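You operate a simulated robot arm through the tools that you are given. There is no shell and no other tool. Be economical: measure what you need, move in short steps, check, and stop when the job is done.

You run a simulated robot arm. Do the job below in one go: nothing can be reset, and whatever is moved stays where it is left.

JOB
Seal the clips bag at its printed heat and switch the sealer off.
Fine: one press of the bar; the bag stays on the rest.
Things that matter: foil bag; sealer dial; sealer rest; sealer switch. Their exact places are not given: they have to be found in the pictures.

It is judged by the outcome, as a careful person would: the job done as asked, and still so three seconds after it is handed in. It fails if anything else is knocked over, pushed out of place, dropped, spilled or broken. A push-on lid holds only when it is set on centred and level and pressed home; a screw cap is set on level and turned clockwise until tight.

ROBOT AND FRAMES
A 7-joint arm with a two-finger gripper on a trunk, on a base that drives. Base frame: it is fixed to the floor where the robot stands at the start and does not move with it; the origin is under the middle of the robot, x ahead of it, y to its left, z up. Readings come in mm, rad, newtons and seconds.
With the tool pointing down near the work surface it reaches from about 100 to 460 mm from the robot's upright axis, wherever it stands. Its first joint turns from -2.496 to 2.496 rad. Places, roughly: sealer dial [500, 0, 900]; sealer rest [500, 300, 1000]; sealer switch [500, 100, 900]. Payload 1.47 kg.
Tool frame: the origin (TCP) lies between the finger pads and is the grasp point; the fingertips stand 16 mm ahead of it; z points along the fingers, y is the line along which they close. The gripper opens to 87 mm. The gripper's body begins 55 mm behind the TCP.
Orientation is told as [roll, pitch, yaw] about the base's x, y, z axes, in that order, counted from this pose: with the fingers straight down and closing along the base's y, the tool's x points along the base's -x, its y along +y and its z along -z.

CONTROLS
- The arm moves only by the tool drive_tool. Its argument "targets" is a list of rows, each an object of numbers (a shift or turn left out is 0, a gripper value left out holds the last): "dx", "dy", "dz": the shift along the base's x, y, z in mm; "ax", "ay", "az": the turn, a rotation vector about the base's x, y, z in rad; "gripper": the closure in counts, from 0 (fully open) to 255 (shut). In form: [{"dx": .., "dy": .., "dz": .., "ax": .., "ay": .., "az": .., "gripper": ..}, ...]. A call has 1 to 12 rows; each row shifts and turns the commanded pose from where the row before left it. Each row takes 0.2 s and may step no farther than 50 mm and 0.15 rad from the row before; otherwise, or with a gripper value out of range, the whole call is refused. Where a pose cannot be reached the arm comes as near as it can. A force on the tool above 60 N (or 10 N above the force at the start of the call, whichever is more), or a blocked arm, ends the call early, and 0.2 s more pass. Each finger travels about 45 mm/s and halts on what it meets, pressing with about 28 N; the grip force reading is that of the motor and also rises with nothing between the fingers. The clock runs only during rows and for 0.2 s after the last one: add rows that do not move to give the fingers time. The reply holds the time, the measured pose of the TCP, the force on the tool along the base axes, the opening and the grip force, in the units named above and with some noise, with the torque about the TCP (base axes, N m) and any sound that the robot's microphone picked up.
- Cameras (640 x 400 px; columns grow to the right, rows downward): "scene" is now at [145.5, -4.9, 1788.1]; the picture's right is [-0.05, -1.00, 0.00], its down [-0.77, 0.04, -0.64] and it looks along [0.64, -0.03, -0.77] (base axes); focal length 289 px, centre (320, 200). "wrist" rides on the gripper at [73, 12, -90] in the tool frame; the picture's right is [-0.16, 0.99, 0.00], its down [-0.72, -0.12, -0.68] and it looks along [-0.67, -0.11, 0.73] (tool axes); focal length 247 px, centre (320, 200).
- snapshot(camera): a new picture of that camera. No time passes.
- move_column(by): slides the trunk up (or, below 0, down) by that many mm; the arm and the scene camera ride with it, the base frame stays. It gives what a move gives, with no picture.
- steer(legs): drives the robot by 1 to 6 legs, each [ahead, left, turn to the left] in mm, mm and rad, along the robot's own axes; the way and the turn of a leg run together, so that a leg with both is an arc; at most 1500 mm and 3.142 rad a leg. The arm and the cameras ride along, it lands a little off, and it stops where it bumps. It gives what a move gives.
- turn_head(pan, tilt): turns the head with the scene camera to pan (to the left, within 1.501 rad either way) and tilt (down, from -0.506 to 1.204), counted from straight ahead of the robot. It gives what a move gives.
- point_at(camera, pixels): for up to 12 pixels [column, row] of the newest picture of that camera ("zoom" is the newest enlarged one), the place [x, y, z] in the base frame of the surface seen there, good to about 2 mm. No time passes.
- inspect(camera, box): a new picture of the part [left, top, right, bottom] of that camera's present view, enlarged. No time passes.
- finish_job(): hands the job in; it is judged then, once.

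Go step by step. Measure first, check grasps and placings, and put right what went wrong. The budget is 80 turns and 48 pictures, counting those below and the enlarged ones. Unless the task says otherwise, let go and move clear before handing in, and close with one line.

The tools are called after ">>>" by a JSON object that holds its "api" and its "payload". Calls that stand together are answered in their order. drive_tool: Moves the arm, as the interface text tells. Its arguments: {"type":"object","properties":{"targets":{"type":"array","items":{"type":"object","properties":{"dx":{"type":"number"},"dy":{"type":"number"},"dz":{"type":"number"},"ax":{"type":"number"},"ay":{"type":"number"},"az":{"type":"number"},"gripper":{"type":"number"}}}}},"required":["targets"]} The other tools are called the same way: move_column (by) slides the trunk up or down; steer (legs) drives the base; turn_head (pan, tilt) turns the head that bears the scene camera; snapshot (camera) takes a picture; point_at (camera, pixels) gives the place of the surface under pixels of a picture; inspect (camera, box) takes an enlarged picture of a part of a camera's view; finish_job () hands the job in.

At the start:

```text
time: 0.0
ee_pos: [491.2, -88.5, 1425.0]
ee_rot: [0.0, 0.0, 0.0]
ft_force: [0.1, 0.6, -1.1]
wrist_torque: [-0.01, 0.0, -0.03]
width: 87.1
grip_force: 0.0
trunk travel left (down, up): [-1131.0, 109.0]
robot x, y, heading: [-1.4, -0.1, -0.004]
head pan, tilt: [-0.047, 0.874]
```

scene: 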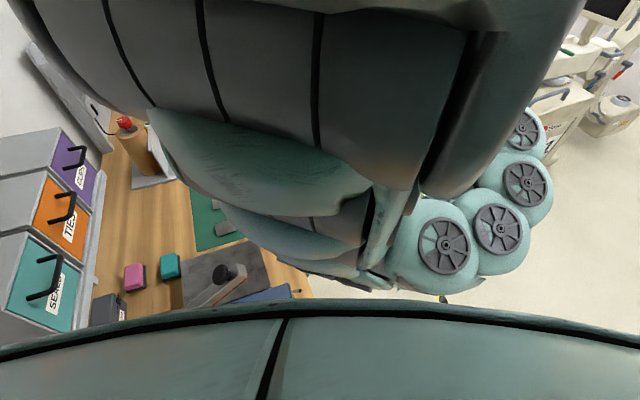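
wrist: 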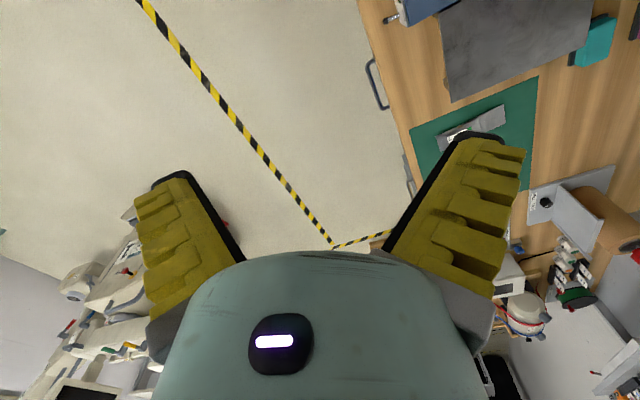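

The arm blocks much of the scene view, and the bench seems to lie to the left. I'll turn the head left to look at it.

>>> {"api": "turn_head", "payload": {"pan": 0.6, "tilt": 0.9}}

>>> {"api": "snapshot", "payload": {"camera": "scene"}}

```text
time: 1.0
ee_pos: [491.5, -88.8, 1424.7]
ee_rot: [0.0, 0.001, 0.0]
ft_force: [-0.2, 0.1, 0.8]
wrist_torque: [-0.03, 0.01, -0.02]
width: 86.9
grip_force: 0.1
trunk travel left (down, up): [-1131.0, 109.0]
robot x, y, heading: [1.4, -2.8, 0.001]
head pan, tilt: [0.6, 0.901]
```

```text
45 pictures are left
```

scene: 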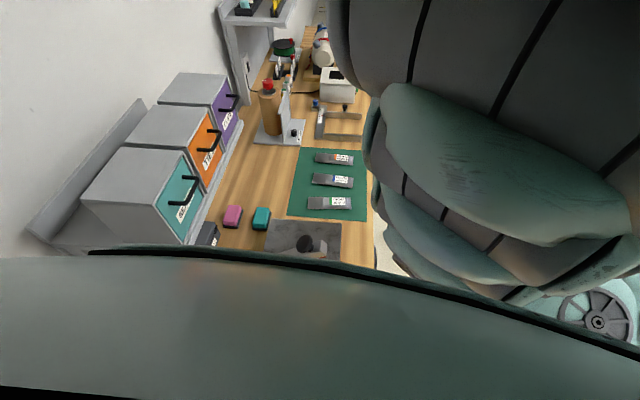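

A green mat with three bags is at (330,180), and what may be the sealer is at (305,240). I'll zoom in on both areas and measure points.

>>> {"api": "inspect", "payload": {"camera": "scene", "box": [220, 130, 380, 260]}}

>>> {"api": "inspect", "payload": {"camera": "scene", "box": [220, 20, 380, 150]}}

>>> {"api": "point_at", "payload": {"camera": "scene", "pixels": [[330, 158], [330, 181], [325, 203], [305, 243], [340, 112], [295, 134], [270, 110], [263, 217], [233, 215], [280, 60], [338, 85], [365, 230]]}}

```text
3.08 times, centred on (300, 195) of scene
```

zoom: 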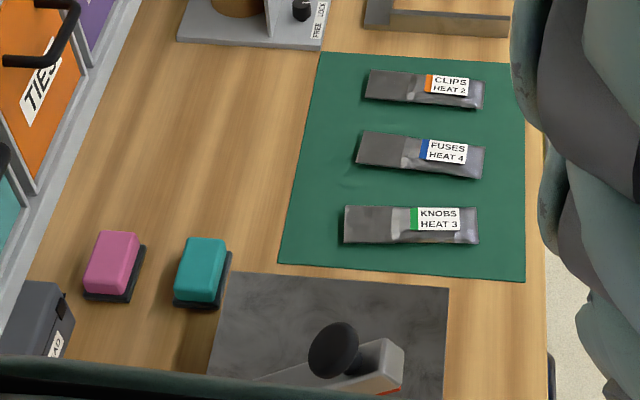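

```text
3.08 times, centred on (300, 85) of scene
```

zoom: 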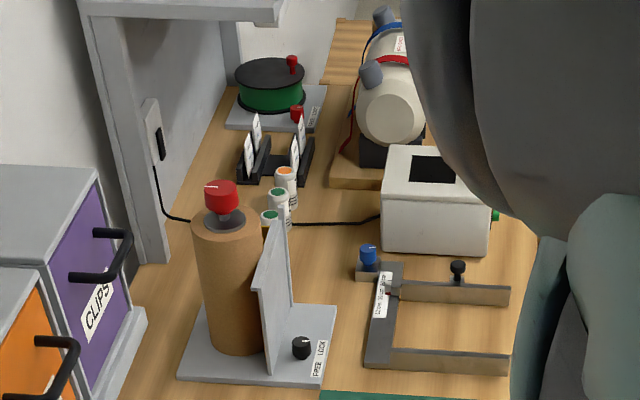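

```text
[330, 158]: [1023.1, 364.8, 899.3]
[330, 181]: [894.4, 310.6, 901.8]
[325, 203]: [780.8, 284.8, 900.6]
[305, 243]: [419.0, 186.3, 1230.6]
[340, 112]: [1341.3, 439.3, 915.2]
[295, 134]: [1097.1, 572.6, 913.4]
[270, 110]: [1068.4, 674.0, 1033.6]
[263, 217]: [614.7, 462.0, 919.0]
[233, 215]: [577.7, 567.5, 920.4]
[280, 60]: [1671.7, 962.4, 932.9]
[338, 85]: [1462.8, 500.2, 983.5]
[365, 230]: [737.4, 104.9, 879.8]
```

The clips bag ("CLIPS HEAT 2") lies near [1023,365,899], and the lever with the black knob at (305,243) is the sealer. I'll back off to the right, turn to face the bench, then look again.

>>> {"api": "steer", "payload": {"legs": [[0, -450, 0], [0, 0, 1.571]]}}

>>> {"api": "turn_head", "payload": {"pan": 0.5, "tilt": 0.7}}

>>> {"api": "snapshot", "payload": {"camera": "scene"}}

```text
time: 7.5
ee_pos: [102.6, 37.0, 1424.4]
ee_rot: [0.001, -0.002, 1.539]
ft_force: [-0.3, 0.4, -0.2]
wrist_torque: [0.03, -0.02, 0.0]
width: 87.0
grip_force: 0.1
trunk travel left (down, up): [-1131.0, 109.0]
robot x, y, heading: [0.4, -449.0, 1.541]
head pan, tilt: [0.6, 0.901]
```

```text
time: 8.2
ee_pos: [102.4, 37.8, 1424.8]
ee_rot: [0.001, 0.0, 1.54]
ft_force: [0.4, -0.3, 0.0]
wrist_torque: [-0.01, -0.02, 0.0]
width: 86.9
grip_force: 0.0
trunk travel left (down, up): [-1131.0, 109.0]
robot x, y, heading: [0.5, -450.5, 1.533]
head pan, tilt: [0.499, 0.7]
```

```text
42 pictures are left
```

scene: 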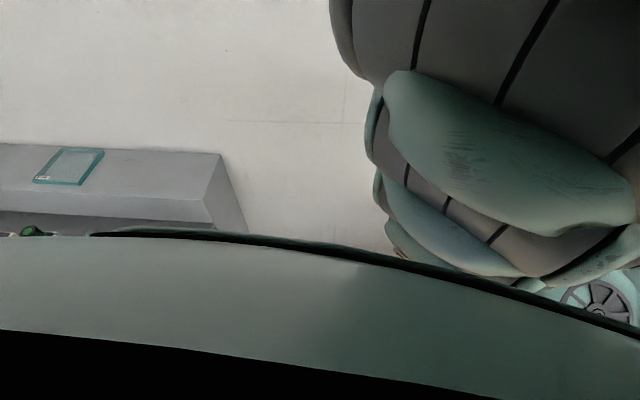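

I'm now facing the wall, with the bench items to my right. I'll pan right.

>>> {"api": "turn_head", "payload": {"pan": -0.85, "tilt": 0.8}}

>>> {"api": "snapshot", "payload": {"camera": "scene"}}

```text
time: 9.7
ee_pos: [103.0, 37.0, 1424.8]
ee_rot: [0.002, 0.001, 1.54]
ft_force: [0.2, 0.7, 0.7]
wrist_torque: [0.02, -0.02, 0.01]
width: 86.7
grip_force: 0.1
trunk travel left (down, up): [-1131.0, 109.0]
robot x, y, heading: [-1.6, -449.2, 1.538]
head pan, tilt: [-0.85, 0.799]
```

```text
41 pictures are left
```

scene: 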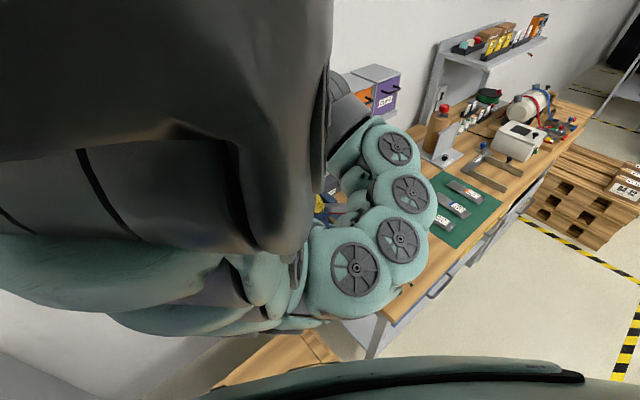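

The arm blocks the view ahead, so I'll drive sideways to x≈800 and view the sealer on my left.

>>> {"api": "steer", "payload": {"legs": [[0, -850, 0.03]]}}

>>> {"api": "turn_head", "payload": {"pan": 0.55, "tilt": 0.75}}

>>> {"api": "snapshot", "payload": {"camera": "scene"}}

```text
time: 14.3
ee_pos: [941.3, 28.9, 1424.8]
ee_rot: [0.001, 0.0, 1.576]
ft_force: [-0.6, 0.1, 1.1]
wrist_torque: [0.0, 0.01, -0.01]
width: 86.9
grip_force: 0.0
trunk travel left (down, up): [-1131.0, 109.0]
robot x, y, heading: [854.3, -460.3, 1.575]
head pan, tilt: [-0.85, 0.799]
```

```text
time: 15.8
ee_pos: [940.1, 28.7, 1425.6]
ee_rot: [0.002, 0.001, 1.575]
ft_force: [0.5, -0.3, 0.2]
wrist_torque: [0.0, 0.0, 0.0]
width: 87.1
grip_force: 0.2
trunk travel left (down, up): [-1131.0, 109.0]
robot x, y, heading: [852.9, -464.3, 1.574]
head pan, tilt: [0.55, 0.75]
```

```text
40 pictures are left
```

scene: 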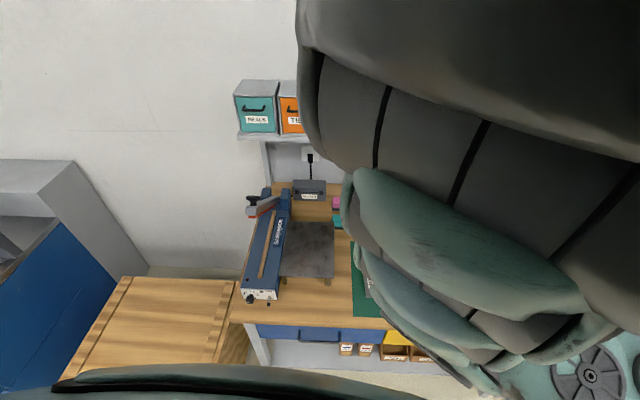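

>>> {"api": "inspect", "payload": {"camera": "scene", "box": [225, 170, 365, 315]}}

>>> {"api": "point_at", "payload": {"camera": "scene", "pixels": [[250, 199], [263, 207], [279, 205], [288, 193], [271, 245], [250, 297], [268, 303], [260, 292], [282, 275], [331, 277], [332, 224], [290, 224]]}}

```text
2.76 times, centred on (295, 242) of scene
```

zoom: 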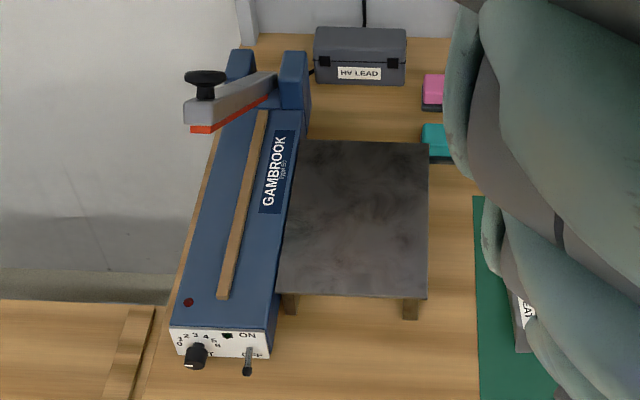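

```text
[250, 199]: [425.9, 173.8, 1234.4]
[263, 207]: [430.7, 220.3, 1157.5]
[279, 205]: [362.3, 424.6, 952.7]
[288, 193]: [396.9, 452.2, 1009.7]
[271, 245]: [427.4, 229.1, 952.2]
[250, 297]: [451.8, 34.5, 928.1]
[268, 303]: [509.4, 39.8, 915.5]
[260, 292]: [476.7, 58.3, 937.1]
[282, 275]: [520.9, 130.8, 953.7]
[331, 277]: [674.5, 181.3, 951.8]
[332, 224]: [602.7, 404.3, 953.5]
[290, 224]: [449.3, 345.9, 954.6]
```

The sealer is clear now: the dial (195,355 in the zoom) and toggle are on the front panel, the strip is on top, the rest is to the right and the bar is up. Next I'll look at the bags with the wrist camera.

>>> {"api": "snapshot", "payload": {"camera": "wrist"}}

>>> {"api": "inspect", "payload": {"camera": "scene", "box": [235, 280, 285, 311]}}

```text
38 pictures are left
```

wrist: 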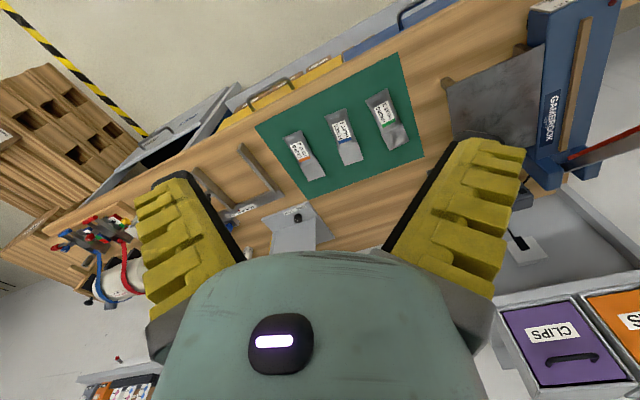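

```text
12.80 times, centred on (260, 296) of scene
```

zoom: 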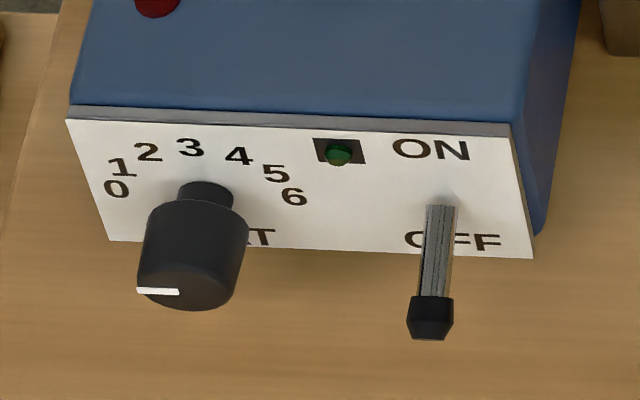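

The dial is at 0, with 0 on the left, 3 at the top and 6 on the right, so each mark is about 30°; the toggle is down at OFF. Now I'll zoom in on the bags.

>>> {"api": "inspect", "payload": {"camera": "wrist", "box": [270, 80, 430, 190]}}

>>> {"api": "point_at", "payload": {"camera": "wrist", "pixels": [[292, 134], [301, 154], [317, 178], [313, 154], [334, 114], [345, 150], [379, 94], [389, 130], [280, 150], [307, 188]]}}

```text
3.64 times, centred on (350, 135) of wrist
```

zoom: 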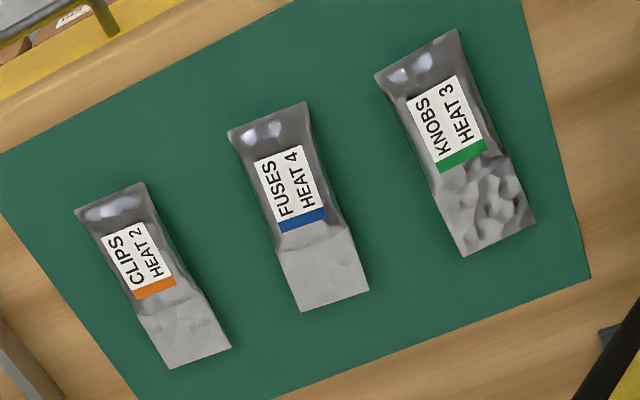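

```text
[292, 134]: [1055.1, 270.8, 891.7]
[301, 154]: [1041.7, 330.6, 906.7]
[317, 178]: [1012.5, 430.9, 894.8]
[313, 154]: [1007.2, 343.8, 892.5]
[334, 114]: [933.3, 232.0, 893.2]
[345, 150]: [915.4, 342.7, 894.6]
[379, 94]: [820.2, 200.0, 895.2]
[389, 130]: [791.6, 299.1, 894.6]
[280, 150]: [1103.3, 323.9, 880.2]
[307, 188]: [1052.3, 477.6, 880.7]
```

The clips bag's filled, labelled end points toward the robot and its flat mouth toward the wall. I'll measure it in detail from this zoom.

>>> {"api": "point_at", "payload": {"camera": "zoom", "pixels": [[82, 214], [142, 188], [228, 346], [169, 364], [118, 225], [135, 245], [150, 285], [142, 313], [203, 292], [183, 325], [105, 263], [165, 240]]}}

```text
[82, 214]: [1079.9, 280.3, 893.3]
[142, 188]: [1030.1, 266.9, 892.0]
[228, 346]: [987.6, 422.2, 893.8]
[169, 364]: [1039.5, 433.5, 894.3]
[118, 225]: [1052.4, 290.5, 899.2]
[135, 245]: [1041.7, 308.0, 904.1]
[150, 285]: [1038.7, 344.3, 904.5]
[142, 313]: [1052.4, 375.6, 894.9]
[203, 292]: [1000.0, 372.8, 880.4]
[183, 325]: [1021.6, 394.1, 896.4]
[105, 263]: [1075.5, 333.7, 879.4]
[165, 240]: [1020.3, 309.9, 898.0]
```

The bag runs from its bottom edge centre at (1055,273) to its mouth centre at (1013,428), about 52 wide. Next I'll measure the bench edge, the strip and the panel details.

>>> {"api": "point_at", "payload": {"camera": "scene", "pixels": [[233, 320], [300, 322], [380, 325], [330, 334], [261, 340], [200, 350], [120, 330], [259.5, 277], [274, 212], [266, 245], [256, 245], [282, 245]]}}

>>> {"api": "inspect", "payload": {"camera": "scene", "box": [235, 280, 285, 311]}}

>>> {"api": "point_at", "payload": {"camera": "zoom", "pixels": [[190, 285], [158, 291], [195, 240], [205, 195], [117, 188], [293, 196], [190, 147], [440, 210], [430, 325], [338, 155], [85, 125], [505, 128]]}}

```text
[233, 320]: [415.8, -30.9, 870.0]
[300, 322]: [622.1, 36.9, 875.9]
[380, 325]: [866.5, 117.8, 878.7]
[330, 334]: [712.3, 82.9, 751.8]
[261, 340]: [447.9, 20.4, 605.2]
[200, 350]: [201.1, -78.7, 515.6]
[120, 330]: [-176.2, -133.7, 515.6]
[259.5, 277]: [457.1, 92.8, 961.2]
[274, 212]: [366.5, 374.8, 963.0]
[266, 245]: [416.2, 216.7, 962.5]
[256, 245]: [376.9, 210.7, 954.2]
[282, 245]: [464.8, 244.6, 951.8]
```

```text
12.80 times, centred on (260, 296) of scene
```

zoom: 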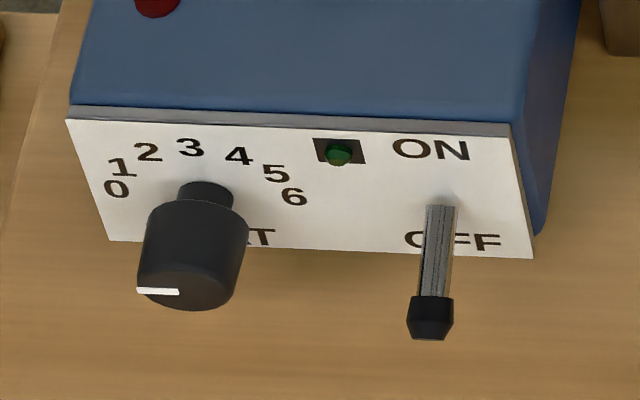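

```text
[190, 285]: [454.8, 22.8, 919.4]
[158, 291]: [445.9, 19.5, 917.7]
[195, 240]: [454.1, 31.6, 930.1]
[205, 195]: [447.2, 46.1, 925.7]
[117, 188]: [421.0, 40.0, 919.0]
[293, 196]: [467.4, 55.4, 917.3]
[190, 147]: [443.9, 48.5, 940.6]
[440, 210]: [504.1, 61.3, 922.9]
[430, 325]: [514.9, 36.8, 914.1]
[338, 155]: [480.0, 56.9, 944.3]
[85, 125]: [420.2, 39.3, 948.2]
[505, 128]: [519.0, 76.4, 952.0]
```

The bench is yawed by about 0.32 rad, and the dial centre is about (444,48,918). I'll drive to face the clips bag squarely, staying back from the bench edge.

>>> {"api": "steer", "payload": {"legs": [[0, 0, 0.316], [0, -434, 0], [200, 0, 0]]}}

>>> {"api": "turn_head", "payload": {"pan": 0.6, "tilt": 1.2}}

>>> {"api": "snapshot", "payload": {"camera": "scene"}}

```text
time: 20.7
ee_pos: [1143.9, 357.7, 1423.7]
ee_rot: [0.0, 0.0, 1.885]
ft_force: [0.6, -0.9, 1.2]
wrist_torque: [0.01, -0.02, -0.01]
width: 86.9
grip_force: 0.0
trunk travel left (down, up): [-1131.0, 109.0]
robot x, y, heading: [1208.9, -134.8, 1.887]
head pan, tilt: [0.55, 0.75]
```

```text
time: 21.6
ee_pos: [1143.1, 357.2, 1423.8]
ee_rot: [0.003, -0.001, 1.885]
ft_force: [-0.8, 0.0, -0.6]
wrist_torque: [0.02, 0.03, 0.01]
width: 86.9
grip_force: 0.0
trunk travel left (down, up): [-1131.0, 109.0]
robot x, y, heading: [1206.8, -138.8, 1.886]
head pan, tilt: [0.6, 1.201]
```

```text
34 pictures are left
```

scene: 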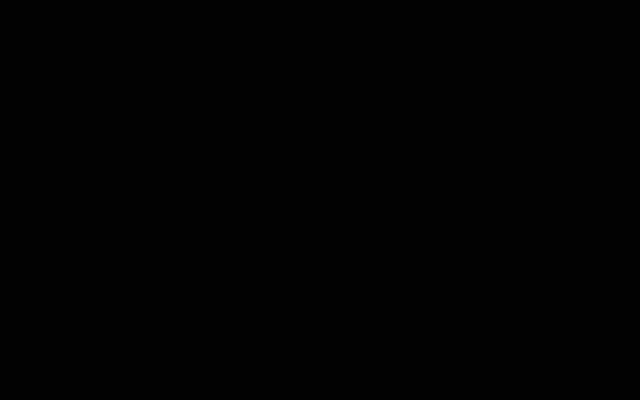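

The head looks into the robot's own body at that tilt, so that view is useless. I'll creep ahead 90 mm, lower the trunk and look with the wrist camera.

>>> {"api": "steer", "payload": {"legs": [[90, 0, 0]]}}

>>> {"api": "move_column", "payload": {"by": -350}}

>>> {"api": "turn_head", "payload": {"pan": 0.5, "tilt": 0.7}}

>>> {"api": "snapshot", "payload": {"camera": "wrist"}}

>>> {"api": "snapshot", "payload": {"camera": "scene"}}

```text
time: 22.7
ee_pos: [1113.9, 443.9, 1423.9]
ee_rot: [0.002, 0.001, 1.886]
ft_force: [-0.2, -0.1, 0.5]
wrist_torque: [0.0, 0.0, 0.04]
width: 87.2
grip_force: 0.1
trunk travel left (down, up): [-1131.0, 109.0]
robot x, y, heading: [1183.0, -50.1, 1.886]
head pan, tilt: [0.6, 1.201]
```

```text
time: 26.1
ee_pos: [1115.6, 443.7, 1075.2]
ee_rot: [0.001, 0.0, 1.887]
ft_force: [0.4, -0.6, 0.3]
wrist_torque: [-0.01, 0.01, -0.03]
width: 87.0
grip_force: 0.0
trunk travel left (down, up): [-781.0, 459.0]
robot x, y, heading: [1181.8, -49.6, 1.882]
head pan, tilt: [0.6, 1.201]
```

```text
time: 27.0
ee_pos: [1114.8, 444.0, 1074.5]
ee_rot: [0.001, -0.001, 1.888]
ft_force: [-0.1, 0.3, 0.6]
wrist_torque: [0.0, -0.01, 0.01]
width: 87.0
grip_force: 0.0
trunk travel left (down, up): [-781.0, 459.0]
robot x, y, heading: [1186.8, -51.5, 1.883]
head pan, tilt: [0.499, 0.7]
```

```text
33 pictures are left
```

wrist: 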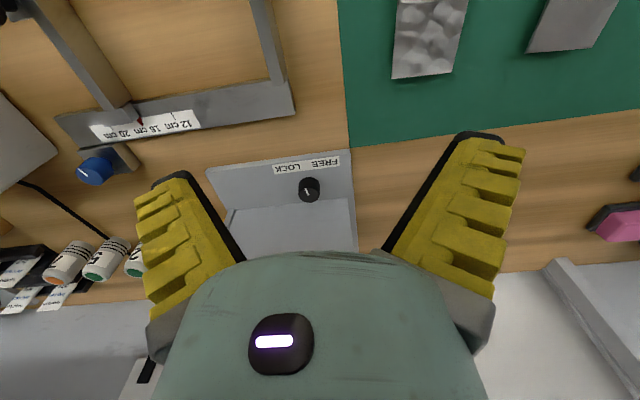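

```text
32 pictures are left
```

scene: 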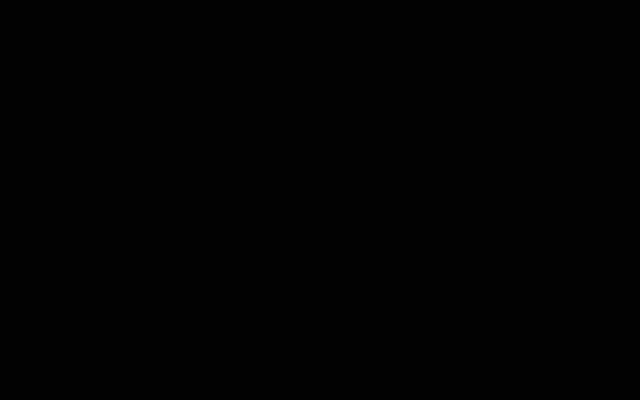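

The wrist camera works, but the scene camera is blocked. I'll move the TCP over the bag at about (1042,321), with yaw 1.834, and check.

>>> {"api": "drive_tool", "payload": {"targets": [{"dx": -25, "dy": -41, "az": -0.05, "gripper": 40}, {"dx": -25, "dy": -41}, {"dx": -23, "dy": -41}, {"dz": -40}, {"dz": -20}, {}]}}

>>> {"api": "snapshot", "payload": {"camera": "wrist"}}

```text
time: 28.4
ee_pos: [1095.9, 429.6, 1030.7]
ee_rot: [0.0, -0.003, 1.836]
ft_force: [0.6, -0.3, 0.0]
wrist_torque: [0.01, 0.03, 0.0]
width: 76.3
grip_force: 2.4
out of reach, approached as far as the arm can: row 1, 2, 3
trunk travel left (down, up): [-781.0, 459.0]
robot x, y, heading: [1185.0, -52.3, 1.891]
head pan, tilt: [0.499, 0.7]
```

```text
31 pictures are left
```

wrist: 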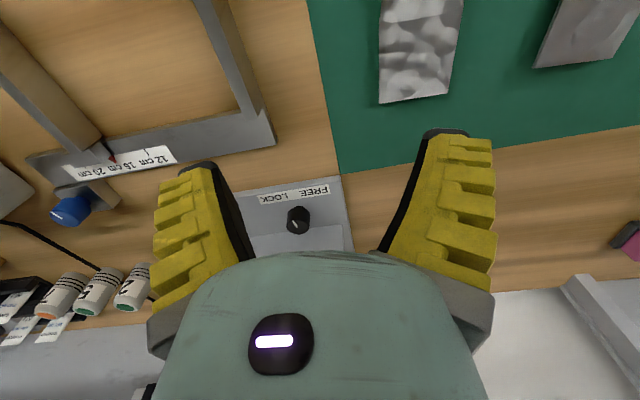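

The pose is out of reach with the tool this high relative to the trunk. I'll raise the trunk again and lower the arm instead.

>>> {"api": "move_column", "payload": {"by": 300}}

>>> {"api": "drive_tool", "payload": {"targets": [{"dz": -50}, {"dz": -50}, {"dz": -50}, {"dx": -12, "dy": -20, "dz": -40}, {"dx": -12, "dy": -20, "dz": -40}, {"dx": -12, "dy": -20, "dz": -30}, {"dx": -12, "dy": -20, "dz": -20}, {}]}}

>>> {"api": "snapshot", "payload": {"camera": "wrist"}}

```text
time: 31.4
ee_pos: [1096.0, 429.1, 1329.6]
ee_rot: [0.001, 0.0, 1.835]
ft_force: [-1.3, -0.2, -0.5]
wrist_torque: [0.02, -0.02, 0.0]
width: 76.2
grip_force: 2.5
trunk travel left (down, up): [-1081.0, 159.0]
robot x, y, heading: [1184.0, -53.7, 1.886]
head pan, tilt: [0.499, 0.7]
```

```text
time: 33.2
ee_pos: [1049.8, 349.6, 1051.8]
ee_rot: [0.0, -0.002, 1.84]
ft_force: [-0.1, -0.5, 0.1]
wrist_torque: [0.0, -0.03, 0.01]
width: 76.2
grip_force: 2.2
trunk travel left (down, up): [-1081.0, 159.0]
robot x, y, heading: [1184.8, -51.0, 1.885]
head pan, tilt: [0.499, 0.7]
```

```text
30 pictures are left
```

wrist: 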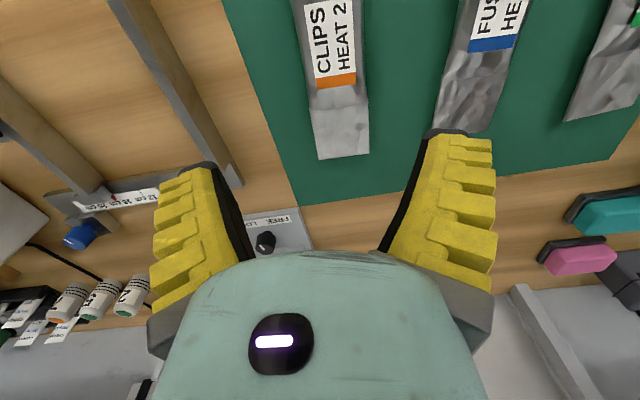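

Now it's in reach. I'll measure the bag edges from this view.

>>> {"api": "point_at", "payload": {"camera": "wrist", "pixels": [[319, 159], [368, 153], [311, 108], [366, 97], [304, 40], [361, 40], [297, 5], [355, 5], [335, 60], [342, 125], [340, 190], [336, 90]]}}

```text
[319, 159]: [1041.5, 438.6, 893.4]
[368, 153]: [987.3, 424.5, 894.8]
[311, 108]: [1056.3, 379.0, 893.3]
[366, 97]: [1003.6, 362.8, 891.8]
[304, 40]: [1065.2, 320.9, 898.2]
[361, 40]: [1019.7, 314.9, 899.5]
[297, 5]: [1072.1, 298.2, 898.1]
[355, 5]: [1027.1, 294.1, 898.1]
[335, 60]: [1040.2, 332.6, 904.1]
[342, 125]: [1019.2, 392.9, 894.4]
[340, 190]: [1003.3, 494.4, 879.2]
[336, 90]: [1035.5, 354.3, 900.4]
```

The bag axis is at about 1.824 rad and the grip point is near (1044,318). I'll descend so the fingertips sit just above the mat.

>>> {"api": "drive_tool", "payload": {"targets": [{"dx": -6, "dy": -32, "az": -0.014}, {"dz": -50}, {"dz": -50}, {"dz": -30}, {}, {"dz": -20}, {}]}}

>>> {"api": "snapshot", "payload": {"camera": "wrist"}}

```text
time: 34.8
ee_pos: [1045.3, 319.3, 983.8]
ee_rot: [0.003, -0.001, 1.821]
ft_force: [0.3, 0.6, 0.1]
wrist_torque: [-0.02, -0.02, 0.0]
width: 76.5
grip_force: 2.0
out of reach, approached as far as the arm can: row 3, 4, 6
trunk travel left (down, up): [-1081.0, 159.0]
robot x, y, heading: [1183.7, -52.2, 1.886]
head pan, tilt: [0.499, 0.7]
```

```text
29 pictures are left
```

wrist: 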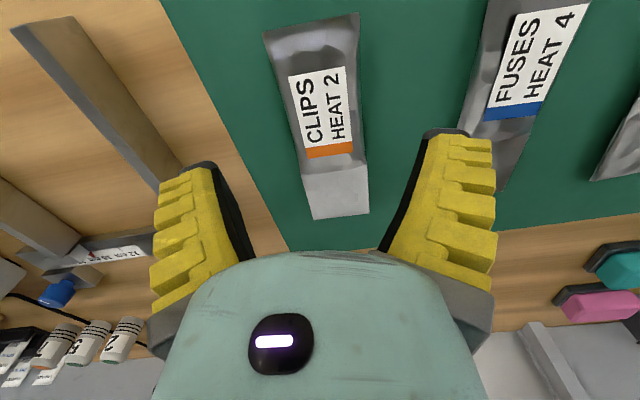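

The arm bottoms out at z 984, so I'll lower the trunk the remaining 83 mm and then close.

>>> {"api": "move_column", "payload": {"by": -83}}

>>> {"api": "drive_tool", "payload": {"targets": [{"gripper": 110}, {"gripper": 150}, {"gripper": 180}, {}, {}, {}]}}

>>> {"api": "snapshot", "payload": {"camera": "wrist"}}

```text
time: 36.0
ee_pos: [1045.4, 319.0, 901.6]
ee_rot: [0.002, 0.0, 1.821]
ft_force: [-0.2, -1.2, -0.2]
wrist_torque: [0.01, -0.02, -0.01]
width: 76.3
grip_force: 1.9
trunk travel left (down, up): [-998.0, 242.0]
robot x, y, heading: [1183.8, -51.3, 1.886]
head pan, tilt: [0.499, 0.7]
```

```text
time: 37.4
ee_pos: [1045.5, 319.1, 900.6]
ee_rot: [0.003, 0.001, 1.823]
ft_force: [0.4, 0.0, -0.7]
wrist_torque: [-0.01, -0.01, -0.04]
width: 56.6
grip_force: 28.6
trunk travel left (down, up): [-998.0, 242.0]
robot x, y, heading: [1179.6, -46.1, 1.886]
head pan, tilt: [0.499, 0.7]
```

```text
28 pictures are left
```

wrist: 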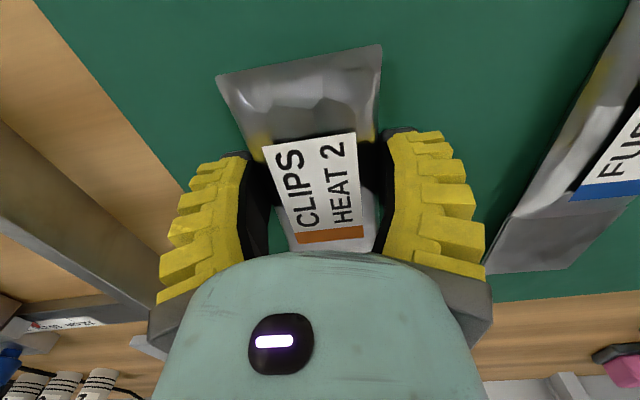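

The fingers stopped at 56.6 mm with 28.6 N, so the bag is held. I'll lift it with the trunk and check.

>>> {"api": "move_column", "payload": {"by": 200}}

>>> {"api": "snapshot", "payload": {"camera": "wrist"}}

```text
time: 39.6
ee_pos: [1046.2, 319.0, 1100.4]
ee_rot: [0.001, 0.0, 1.822]
ft_force: [0.2, -0.6, -0.2]
wrist_torque: [-0.03, 0.02, 0.0]
width: 56.3
grip_force: 28.0
trunk travel left (down, up): [-1198.0, 42.0]
robot x, y, heading: [1184.8, -50.9, 1.886]
head pan, tilt: [0.499, 0.7]
```

```text
27 pictures are left
```

wrist: 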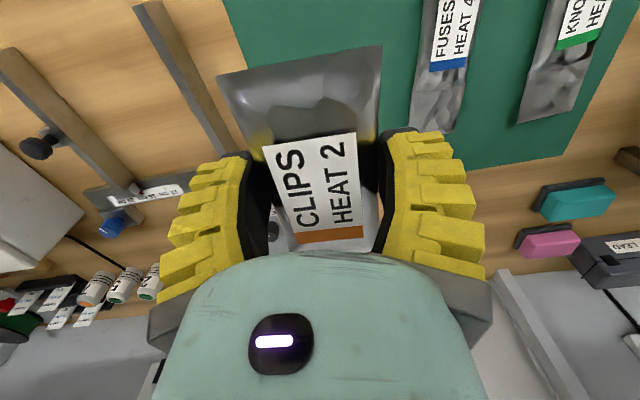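

The bag is lifted. I'll measure its placement in the hand.

>>> {"api": "point_at", "payload": {"camera": "wrist", "pixels": [[219, 80], [380, 48], [300, 66], [300, 100], [310, 190], [330, 240], [290, 242], [370, 240]]}}

```text
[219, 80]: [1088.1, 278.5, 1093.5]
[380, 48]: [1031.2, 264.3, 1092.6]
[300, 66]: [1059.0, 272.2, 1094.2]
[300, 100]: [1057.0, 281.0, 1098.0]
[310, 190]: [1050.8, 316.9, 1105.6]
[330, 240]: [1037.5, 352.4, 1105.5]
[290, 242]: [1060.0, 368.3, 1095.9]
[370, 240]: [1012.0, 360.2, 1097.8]
```

The bag sits about 50 mm behind and 115 mm ahead of the TCP. Its mouth must point along angle 3.46 rad, so I'll rotate the tool about z by +1.64 here, in free space.

>>> {"api": "drive_tool", "payload": {"targets": [{"az": 0.149}, {"az": 0.149}, {"az": 0.149}, {"az": 0.149}, {"az": 0.149}, {"az": 0.149}, {"az": 0.149}, {"az": 0.149}, {"az": 0.149}, {"az": 0.149}, {"az": 0.149}, {}]}}

```text
time: 42.2
ee_pos: [1044.7, 319.8, 1100.2]
ee_rot: [0.001, 0.0, -2.819]
ft_force: [0.5, -0.5, -0.1]
wrist_torque: [0.03, 0.0, 0.03]
width: 56.5
grip_force: 27.9
trunk travel left (down, up): [-1198.0, 42.0]
robot x, y, heading: [1185.1, -47.5, 1.89]
head pan, tilt: [0.499, 0.7]
```

Rotation is done and the yaw matches. I'll drive left along the bench with the bag at z 1100, stopping about 70 mm short of the final lateral spot, then creep ahead.

>>> {"api": "steer", "payload": {"legs": [[0, 460, 0]]}}

>>> {"api": "steer", "payload": {"legs": [[30, 0, 0], [25, 0, 0]]}}

>>> {"api": "snapshot", "payload": {"camera": "wrist"}}

```text
time: 45.0
ee_pos: [609.3, 172.8, 1100.9]
ee_rot: [0.003, -0.001, -2.814]
ft_force: [0.0, 0.4, -1.3]
wrist_torque: [0.02, 0.05, 0.03]
width: 56.3
grip_force: 27.7
trunk travel left (down, up): [-1198.0, 42.0]
robot x, y, heading: [750.9, -195.2, 1.894]
head pan, tilt: [0.499, 0.7]
```

```text
time: 46.2
ee_pos: [591.1, 226.7, 1099.7]
ee_rot: [0.001, -0.001, -2.813]
ft_force: [-0.2, -0.3, -1.1]
wrist_torque: [0.04, -0.04, 0.0]
width: 56.3
grip_force: 28.5
trunk travel left (down, up): [-1198.0, 42.0]
robot x, y, heading: [733.5, -143.7, 1.894]
head pan, tilt: [0.499, 0.7]
```

```text
26 pictures are left
```

wrist: 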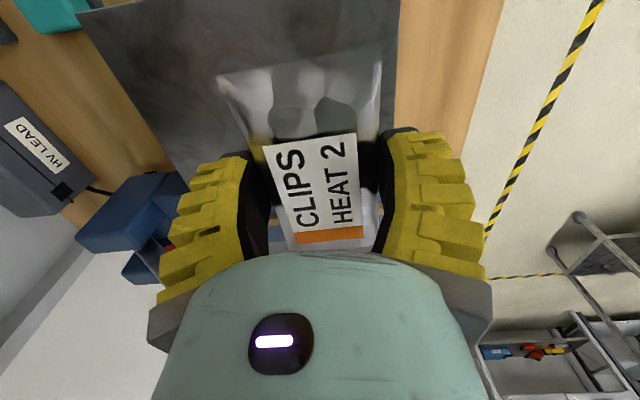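

No bump. I'll lower to z≈1005 and move in beneath the raised bar.

>>> {"api": "move_column", "payload": {"by": -95}}

>>> {"api": "drive_tool", "payload": {"targets": [{"dx": -15, "dy": 47, "az": -0.005}, {"dx": -23, "dy": -8}, {"dx": -23, "dy": -8}, {}]}}

>>> {"api": "turn_head", "payload": {"pan": 0.75, "tilt": 0.75}}

>>> {"api": "snapshot", "payload": {"camera": "scene"}}

```text
time: 47.5
ee_pos: [590.4, 227.0, 1006.2]
ee_rot: [0.002, 0.001, -2.814]
ft_force: [-0.2, -0.2, -0.7]
wrist_torque: [0.01, 0.0, 0.03]
width: 56.7
grip_force: 27.7
trunk travel left (down, up): [-1103.0, 137.0]
robot x, y, heading: [736.2, -140.8, 1.892]
head pan, tilt: [0.499, 0.7]
```

```text
time: 48.5
ee_pos: [541.0, 225.7, 1013.3]
ee_rot: [0.003, 0.001, -2.819]
ft_force: [0.4, 0.8, -0.7]
wrist_torque: [-0.01, -0.03, -0.02]
width: 56.6
grip_force: 28.1
out of reach, approached as far as the arm can: row 1, 3
trunk travel left (down, up): [-1103.0, 137.0]
robot x, y, heading: [736.1, -141.0, 1.899]
head pan, tilt: [0.499, 0.7]
```

```text
time: 49.2
ee_pos: [540.4, 225.7, 1014.0]
ee_rot: [0.003, -0.001, -2.817]
ft_force: [0.4, 0.0, -0.8]
wrist_torque: [0.02, -0.02, -0.03]
width: 56.5
grip_force: 28.1
trunk travel left (down, up): [-1103.0, 137.0]
robot x, y, heading: [733.0, -144.7, 1.892]
head pan, tilt: [0.75, 0.75]
```

```text
25 pictures are left
```

scene: 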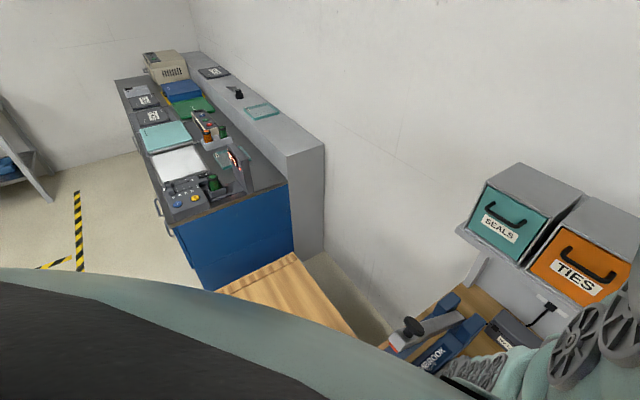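

The arm is at its low reach limit. I'll raise the arm relative to the trunk, lower the trunk, and then move in.

>>> {"api": "drive_tool", "payload": {"targets": [{"dz": 40}, {"dz": 30}, {}]}}

>>> {"api": "move_column", "payload": {"by": -80}}

>>> {"api": "drive_tool", "payload": {"targets": [{"dx": -10, "dy": 25}, {"dx": -24, "dy": -1}, {}]}}

>>> {"api": "snapshot", "payload": {"camera": "wrist"}}

```text
time: 50.0
ee_pos: [542.4, 226.6, 1085.1]
ee_rot: [0.0, 0.002, -2.818]
ft_force: [-0.4, 0.2, -0.6]
wrist_torque: [-0.05, 0.0, -0.01]
width: 56.5
grip_force: 28.3
trunk travel left (down, up): [-1103.0, 137.0]
robot x, y, heading: [731.6, -143.6, 1.891]
head pan, tilt: [0.75, 0.75]
```

```text
time: 51.2
ee_pos: [541.7, 227.0, 1004.7]
ee_rot: [0.002, 0.0, -2.817]
ft_force: [-0.5, 0.2, 0.0]
wrist_torque: [0.01, 0.0, -0.01]
width: 56.5
grip_force: 28.3
trunk travel left (down, up): [-1023.0, 217.0]
robot x, y, heading: [734.3, -141.1, 1.893]
head pan, tilt: [0.75, 0.75]
```

```text
time: 52.0
ee_pos: [507.7, 250.2, 1006.4]
ee_rot: [0.001, 0.0, -2.818]
ft_force: [0.0, -0.5, -1.4]
wrist_torque: [0.02, -0.02, 0.0]
width: 56.2
grip_force: 28.0
trunk travel left (down, up): [-1023.0, 217.0]
robot x, y, heading: [732.5, -141.4, 1.894]
head pan, tilt: [0.75, 0.75]
```

```text
24 pictures are left
```

wrist: 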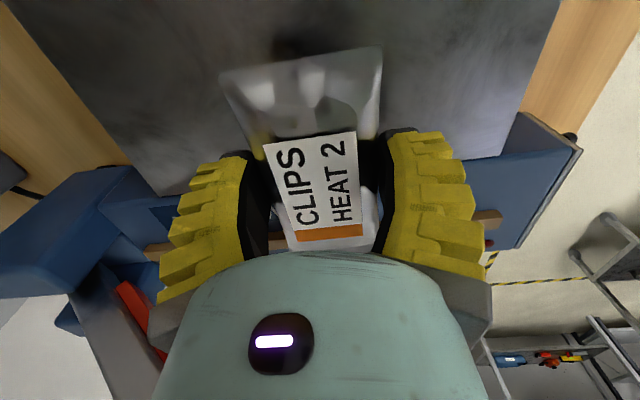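

The TCP is at the target and the bag lines up with the strip, visible at (165,248) to (490,215). I'll lower it onto the rest.

>>> {"api": "move_column", "payload": {"by": -28}}

>>> {"api": "drive_tool", "payload": {"targets": [{"dz": -2}, {"dz": -2}, {}]}}

>>> {"api": "point_at", "payload": {"camera": "wrist", "pixels": [[165, 248], [490, 216], [224, 82], [380, 50], [450, 70], [150, 60], [120, 285], [140, 310]]}}

```text
time: 52.8
ee_pos: [507.8, 250.8, 977.4]
ee_rot: [0.0, 0.0, -2.816]
ft_force: [-0.3, 0.3, 0.1]
wrist_torque: [-0.02, 0.02, 0.01]
width: 56.3
grip_force: 28.4
trunk travel left (down, up): [-995.0, 245.0]
robot x, y, heading: [731.3, -144.7, 1.892]
head pan, tilt: [0.75, 0.75]
```

```text
time: 53.5
ee_pos: [507.1, 248.9, 973.7]
ee_rot: [0.001, 0.0, -2.817]
ft_force: [-0.8, 0.0, -0.3]
wrist_torque: [0.0, 0.01, -0.04]
width: 56.5
grip_force: 28.7
trunk travel left (down, up): [-995.0, 245.0]
robot x, y, heading: [734.1, -142.8, 1.895]
head pan, tilt: [0.75, 0.75]
```

```text
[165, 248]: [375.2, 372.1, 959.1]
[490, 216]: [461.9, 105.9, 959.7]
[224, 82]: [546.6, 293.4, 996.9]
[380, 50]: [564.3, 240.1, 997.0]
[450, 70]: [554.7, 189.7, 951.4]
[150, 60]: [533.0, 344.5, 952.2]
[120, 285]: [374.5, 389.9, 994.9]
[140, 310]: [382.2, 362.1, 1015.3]
```

No contact yet, so I'll lower 3 mm more in small steps.

>>> {"api": "drive_tool", "payload": {"targets": [{"dz": -1}, {"dz": -1}, {}]}}

>>> {"api": "drive_tool", "payload": {"targets": [{"dz": -1}, {}]}}

```text
time: 54.4
ee_pos: [507.0, 250.8, 972.6]
ee_rot: [0.002, 0.001, -2.816]
ft_force: [3.0, -3.9, 12.6]
wrist_torque: [-0.11, 0.37, 0.08]
width: 57.1
grip_force: 28.0
trunk travel left (down, up): [-995.0, 245.0]
robot x, y, heading: [734.7, -142.9, 1.893]
head pan, tilt: [0.75, 0.75]
```

```text
time: 55.0
ee_pos: [508.8, 250.4, 971.4]
ee_rot: [0.002, -0.001, -2.817]
ft_force: [3.2, -5.2, 17.8]
wrist_torque: [-0.15, -0.05, -0.05]
width: 57.5
grip_force: 28.0
trunk travel left (down, up): [-995.0, 245.0]
robot x, y, heading: [734.2, -143.7, 1.891]
head pan, tilt: [0.75, 0.75]
```

Contact reads 18 N, so the bag is resting. I'll release slowly, open enough to clear it, rise with the trunk and look.

>>> {"api": "drive_tool", "payload": {"targets": [{"dz": 1, "gripper": 90}, {"gripper": 50}, {"gripper": 30}, {}, {}]}}

>>> {"api": "move_column", "payload": {"by": 70}}

>>> {"api": "snapshot", "payload": {"camera": "wrist"}}

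```text
time: 56.1
ee_pos: [507.2, 250.4, 971.3]
ee_rot: [0.002, 0.002, -2.816]
ft_force: [0.5, 0.0, -0.1]
wrist_torque: [-0.04, 0.02, 0.0]
width: 79.1
grip_force: 1.6
trunk travel left (down, up): [-995.0, 245.0]
robot x, y, heading: [733.9, -141.0, 1.894]
head pan, tilt: [0.75, 0.75]
```

```text
time: 57.2
ee_pos: [507.7, 250.1, 1041.8]
ee_rot: [0.002, 0.0, -2.82]
ft_force: [0.0, 0.2, -0.2]
wrist_torque: [-0.02, 0.0, -0.01]
width: 79.0
grip_force: 1.6
trunk travel left (down, up): [-1065.0, 175.0]
robot x, y, heading: [733.2, -147.9, 1.894]
head pan, tilt: [0.75, 0.75]
```

```text
23 pictures are left
```

wrist: 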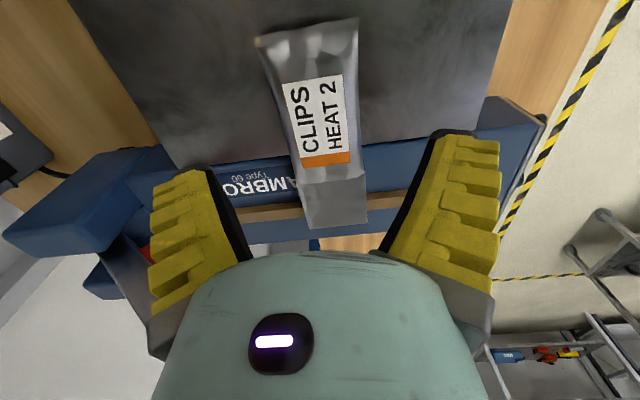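

The bag lies on the rest with its mouth across the strip. I'll verify by measurement.

>>> {"api": "point_at", "payload": {"camera": "wrist", "pixels": [[311, 227], [365, 221], [270, 213], [388, 200], [303, 183], [364, 175], [325, 205], [260, 45], [355, 22]]}}

```text
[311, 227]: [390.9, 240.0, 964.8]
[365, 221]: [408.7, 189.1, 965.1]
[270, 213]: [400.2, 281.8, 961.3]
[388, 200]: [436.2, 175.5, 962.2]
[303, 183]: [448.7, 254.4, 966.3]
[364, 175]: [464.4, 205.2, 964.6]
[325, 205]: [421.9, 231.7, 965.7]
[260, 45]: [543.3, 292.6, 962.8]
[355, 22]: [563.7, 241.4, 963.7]
```

The mouth extends about 20 mm past the strip, with the filled part on the rest. Now I'll withdraw right, up and back to set up a horizontal tool for the dial.

>>> {"api": "drive_tool", "payload": {"targets": [{"dx": 24, "dy": 8}, {"dx": 24, "dy": 8}, {"dx": 24, "dy": 8}, {"dz": 50}, {"dz": 50}, {}]}}

>>> {"api": "steer", "payload": {"legs": [[-300, 0, 0]]}}

```text
time: 58.6
ee_pos: [581.1, 275.2, 1143.5]
ee_rot: [0.003, -0.001, -2.82]
ft_force: [0.4, -0.1, 0.1]
wrist_torque: [0.02, 0.0, 0.0]
width: 79.1
grip_force: 1.4
trunk travel left (down, up): [-1065.0, 175.0]
robot x, y, heading: [734.6, -142.6, 1.896]
head pan, tilt: [0.75, 0.75]
```

```text
time: 60.7
ee_pos: [673.6, -19.6, 1142.5]
ee_rot: [0.0, 0.0, -2.81]
ft_force: [0.4, 0.6, -0.6]
wrist_torque: [0.02, -0.01, -0.02]
width: 79.0
grip_force: 1.7
trunk travel left (down, up): [-1065.0, 175.0]
robot x, y, heading: [832.9, -433.1, 1.905]
head pan, tilt: [0.75, 0.75]
```

I'm clear of the bench. I'll tilt the tool to horizontal, pointing at the bench, by turning +π/2 about the bench's right axis.

>>> {"api": "drive_tool", "payload": {"targets": [{"az": -0.012}, {"ax": 0.1355, "ay": 0.0449}, {"ax": 0.1355, "ay": 0.0449}, {"ax": 0.1355, "ay": 0.0449}, {"ax": 0.1355, "ay": 0.0449}, {"ax": 0.1355, "ay": 0.0449}, {"ax": 0.1355, "ay": 0.0449}, {"ax": 0.1355, "ay": 0.0449}, {"ax": 0.1355, "ay": 0.0449}, {"ax": 0.1355, "ay": 0.0449}, {"ax": 0.1355, "ay": 0.0449}, {"ax": 0.1355, "ay": 0.0449, "gripper": 120}]}}

>>> {"api": "snapshot", "payload": {"camera": "wrist"}}

```text
time: 62.8
ee_pos: [623.7, -37.3, 1148.0]
ee_rot: [-1.214, 0.013, -2.517]
ft_force: [-1.1, -0.2, -0.2]
wrist_torque: [0.01, -0.02, -0.01]
width: 79.2
grip_force: 1.7
trunk travel left (down, up): [-1065.0, 175.0]
robot x, y, heading: [832.5, -436.9, 1.902]
head pan, tilt: [0.75, 0.75]
stopped in row 10: the arm was blocked; the commanded pose is now the measured one
```

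```text
22 pictures are left
```

wrist: 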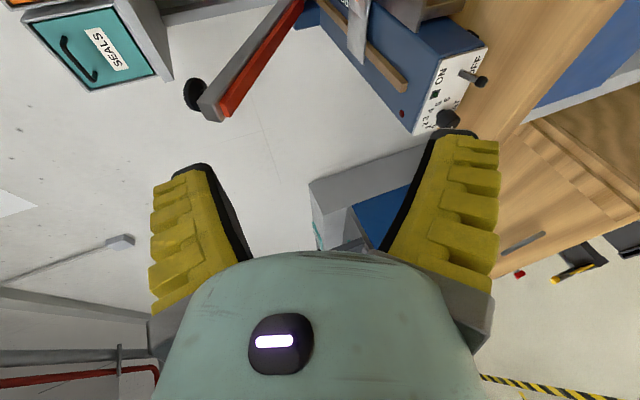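

The wrist was blocked with the tool pointing about 17° left of wanted. I'll turn the base right by 0.6 so the bench direction lies to the robot's left, raise the arm a little, and finish the turn there.

>>> {"api": "steer", "payload": {"legs": [[-60, 0, 0], [0, 0, -0.6]]}}

>>> {"api": "drive_tool", "payload": {"targets": [{"dz": 40, "az": 0.1}, {"dz": 40, "az": 0.1}, {"az": 0.1}, {}]}}

```text
time: 65.5
ee_pos: [901.6, -47.6, 1146.9]
ee_rot: [-1.209, 0.012, -3.112]
ft_force: [0.3, 0.0, -1.0]
wrist_torque: [-0.02, 0.02, 0.02]
width: 79.1
grip_force: 1.4
trunk travel left (down, up): [-1065.0, 175.0]
robot x, y, heading: [851.9, -488.1, 1.303]
head pan, tilt: [0.75, 0.75]
```

```text
time: 66.0
ee_pos: [982.1, 24.6, 1266.3]
ee_rot: [-1.39, 0.085, 3.095]
ft_force: [0.7, -0.1, -1.3]
wrist_torque: [0.02, -0.02, 0.01]
width: 79.1
grip_force: 1.2
trunk travel left (down, up): [-1065.0, 175.0]
robot x, y, heading: [848.7, -493.0, 1.304]
head pan, tilt: [0.75, 0.75]
stopped in row 2: the arm was blocked; the commanded pose is now the measured one
```

The arm jumped outward and is blocked again. I'll look at the arm's posture from the head before going on.

>>> {"api": "turn_head", "payload": {"pan": 0.2, "tilt": 0.6}}

>>> {"api": "snapshot", "payload": {"camera": "scene"}}

>>> {"api": "snapshot", "payload": {"camera": "wrist"}}

```text
time: 67.0
ee_pos: [981.9, 23.7, 1266.0]
ee_rot: [-1.39, 0.084, 3.093]
ft_force: [0.5, -0.5, -0.6]
wrist_torque: [0.02, 0.02, -0.01]
width: 79.0
grip_force: 2.0
trunk travel left (down, up): [-1065.0, 175.0]
robot x, y, heading: [851.4, -495.8, 1.297]
head pan, tilt: [0.201, 0.6]
```

```text
21 pictures are left
```

scene: 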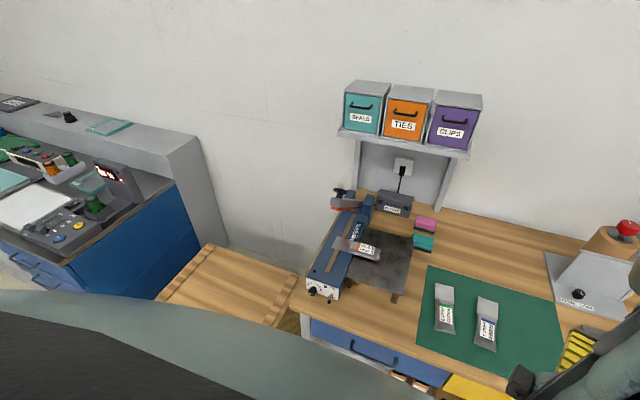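

```text
20 pictures are left
```

wrist: 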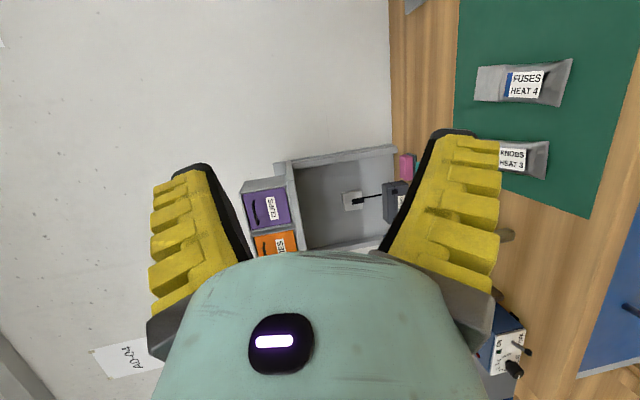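

The view is clear now: the bag sits on the sealer, and the tool is nearly horizontal but overextended. I'll pull it back toward the robot, then turn it in small steps.

>>> {"api": "drive_tool", "payload": {"targets": [{"dx": -15, "dy": -45}, {"dx": -15, "dy": -45}, {}]}}

>>> {"api": "drive_tool", "payload": {"targets": [{"az": 0.1}, {"az": 0.1}, {}]}}

```text
time: 67.7
ee_pos: [984.5, 23.7, 1336.4]
ee_rot: [-1.635, 0.276, -3.082]
ft_force: [0.0, 0.8, -0.8]
wrist_torque: [-0.01, 0.02, -0.02]
width: 79.2
grip_force: 1.3
trunk travel left (down, up): [-1065.0, 175.0]
robot x, y, heading: [854.9, -488.0, 1.304]
head pan, tilt: [0.201, 0.6]
stopped in row 3: the arm was blocked; the commanded pose is now the measured one
```

```text
time: 68.5
ee_pos: [982.2, 21.7, 1333.9]
ee_rot: [-1.63, 0.273, -2.877]
ft_force: [0.2, -0.5, -1.0]
wrist_torque: [0.0, -0.02, -0.01]
width: 79.1
grip_force: 1.5
trunk travel left (down, up): [-1065.0, 175.0]
robot x, y, heading: [851.2, -493.3, 1.301]
head pan, tilt: [0.201, 0.6]
```

Rotation worked, and the tool axis is now about (−0.28,0.96,0.06), almost exactly into the panel. I'll trim the orientation, then carry it with the base and trunk to a point in front of the dial.

>>> {"api": "drive_tool", "payload": {"targets": [{"az": 0.04, "ax": -0.054, "ay": -0.018, "gripper": 120}, {}, {}]}}

>>> {"api": "steer", "payload": {"legs": [[-230, 0, 0], [0, 470, 0]]}}

```text
time: 69.3
ee_pos: [981.5, 23.0, 1334.1]
ee_rot: [-1.571, 0.274, -2.82]
ft_force: [-0.2, -0.6, -0.5]
wrist_torque: [0.01, 0.02, -0.02]
width: 51.6
grip_force: 3.9
trunk travel left (down, up): [-1065.0, 175.0]
robot x, y, heading: [853.8, -490.5, 1.299]
head pan, tilt: [0.201, 0.6]
```

```text
time: 73.5
ee_pos: [470.6, -73.2, 1334.5]
ee_rot: [-1.57, 0.274, -2.82]
ft_force: [0.1, -0.5, -0.6]
wrist_torque: [0.0, -0.06, 0.01]
width: 51.6
grip_force: 4.3
trunk travel left (down, up): [-1065.0, 175.0]
robot x, y, heading: [343.5, -585.4, 1.3]
head pan, tilt: [0.201, 0.6]
```

The tool axis is now exactly perpendicular to the panel. I'll pre-roll it 0.75 rad anticlockwise, seen from the robot, so there's room for the 60° clockwise dial turn.

>>> {"api": "drive_tool", "payload": {"targets": [{"ax": 0.0473, "ay": -0.142}, {"ax": 0.0473, "ay": -0.142}, {"ax": 0.0473, "ay": -0.142}, {"ax": 0.0473, "ay": -0.142}, {"ax": 0.0473, "ay": -0.142}, {}]}}

```text
time: 74.9
ee_pos: [469.4, -73.7, 1333.2]
ee_rot: [-1.573, 1.024, -2.82]
ft_force: [1.3, -0.1, 0.8]
wrist_torque: [0.0, 0.02, 0.02]
width: 51.4
grip_force: 4.0
trunk travel left (down, up): [-1065.0, 175.0]
robot x, y, heading: [337.6, -587.0, 1.3]
head pan, tilt: [0.201, 0.6]
```

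The roll works. I'll lower the trunk to dial height, then look.

>>> {"api": "move_column", "payload": {"by": -415}}

>>> {"api": "snapshot", "payload": {"camera": "wrist"}}

>>> {"api": "snapshot", "payload": {"camera": "scene"}}

```text
refused: -415 is not a number from -400 to 400
```

```text
19 pictures are left
```

wrist: 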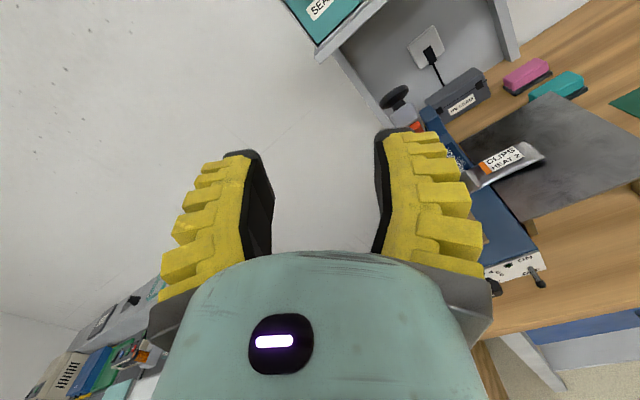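

```text
18 pictures are left
```

scene: 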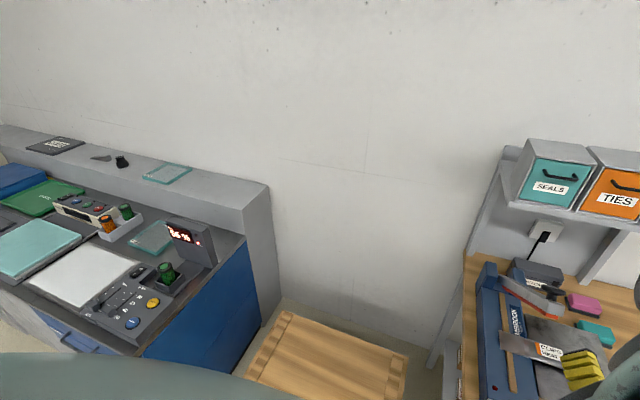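

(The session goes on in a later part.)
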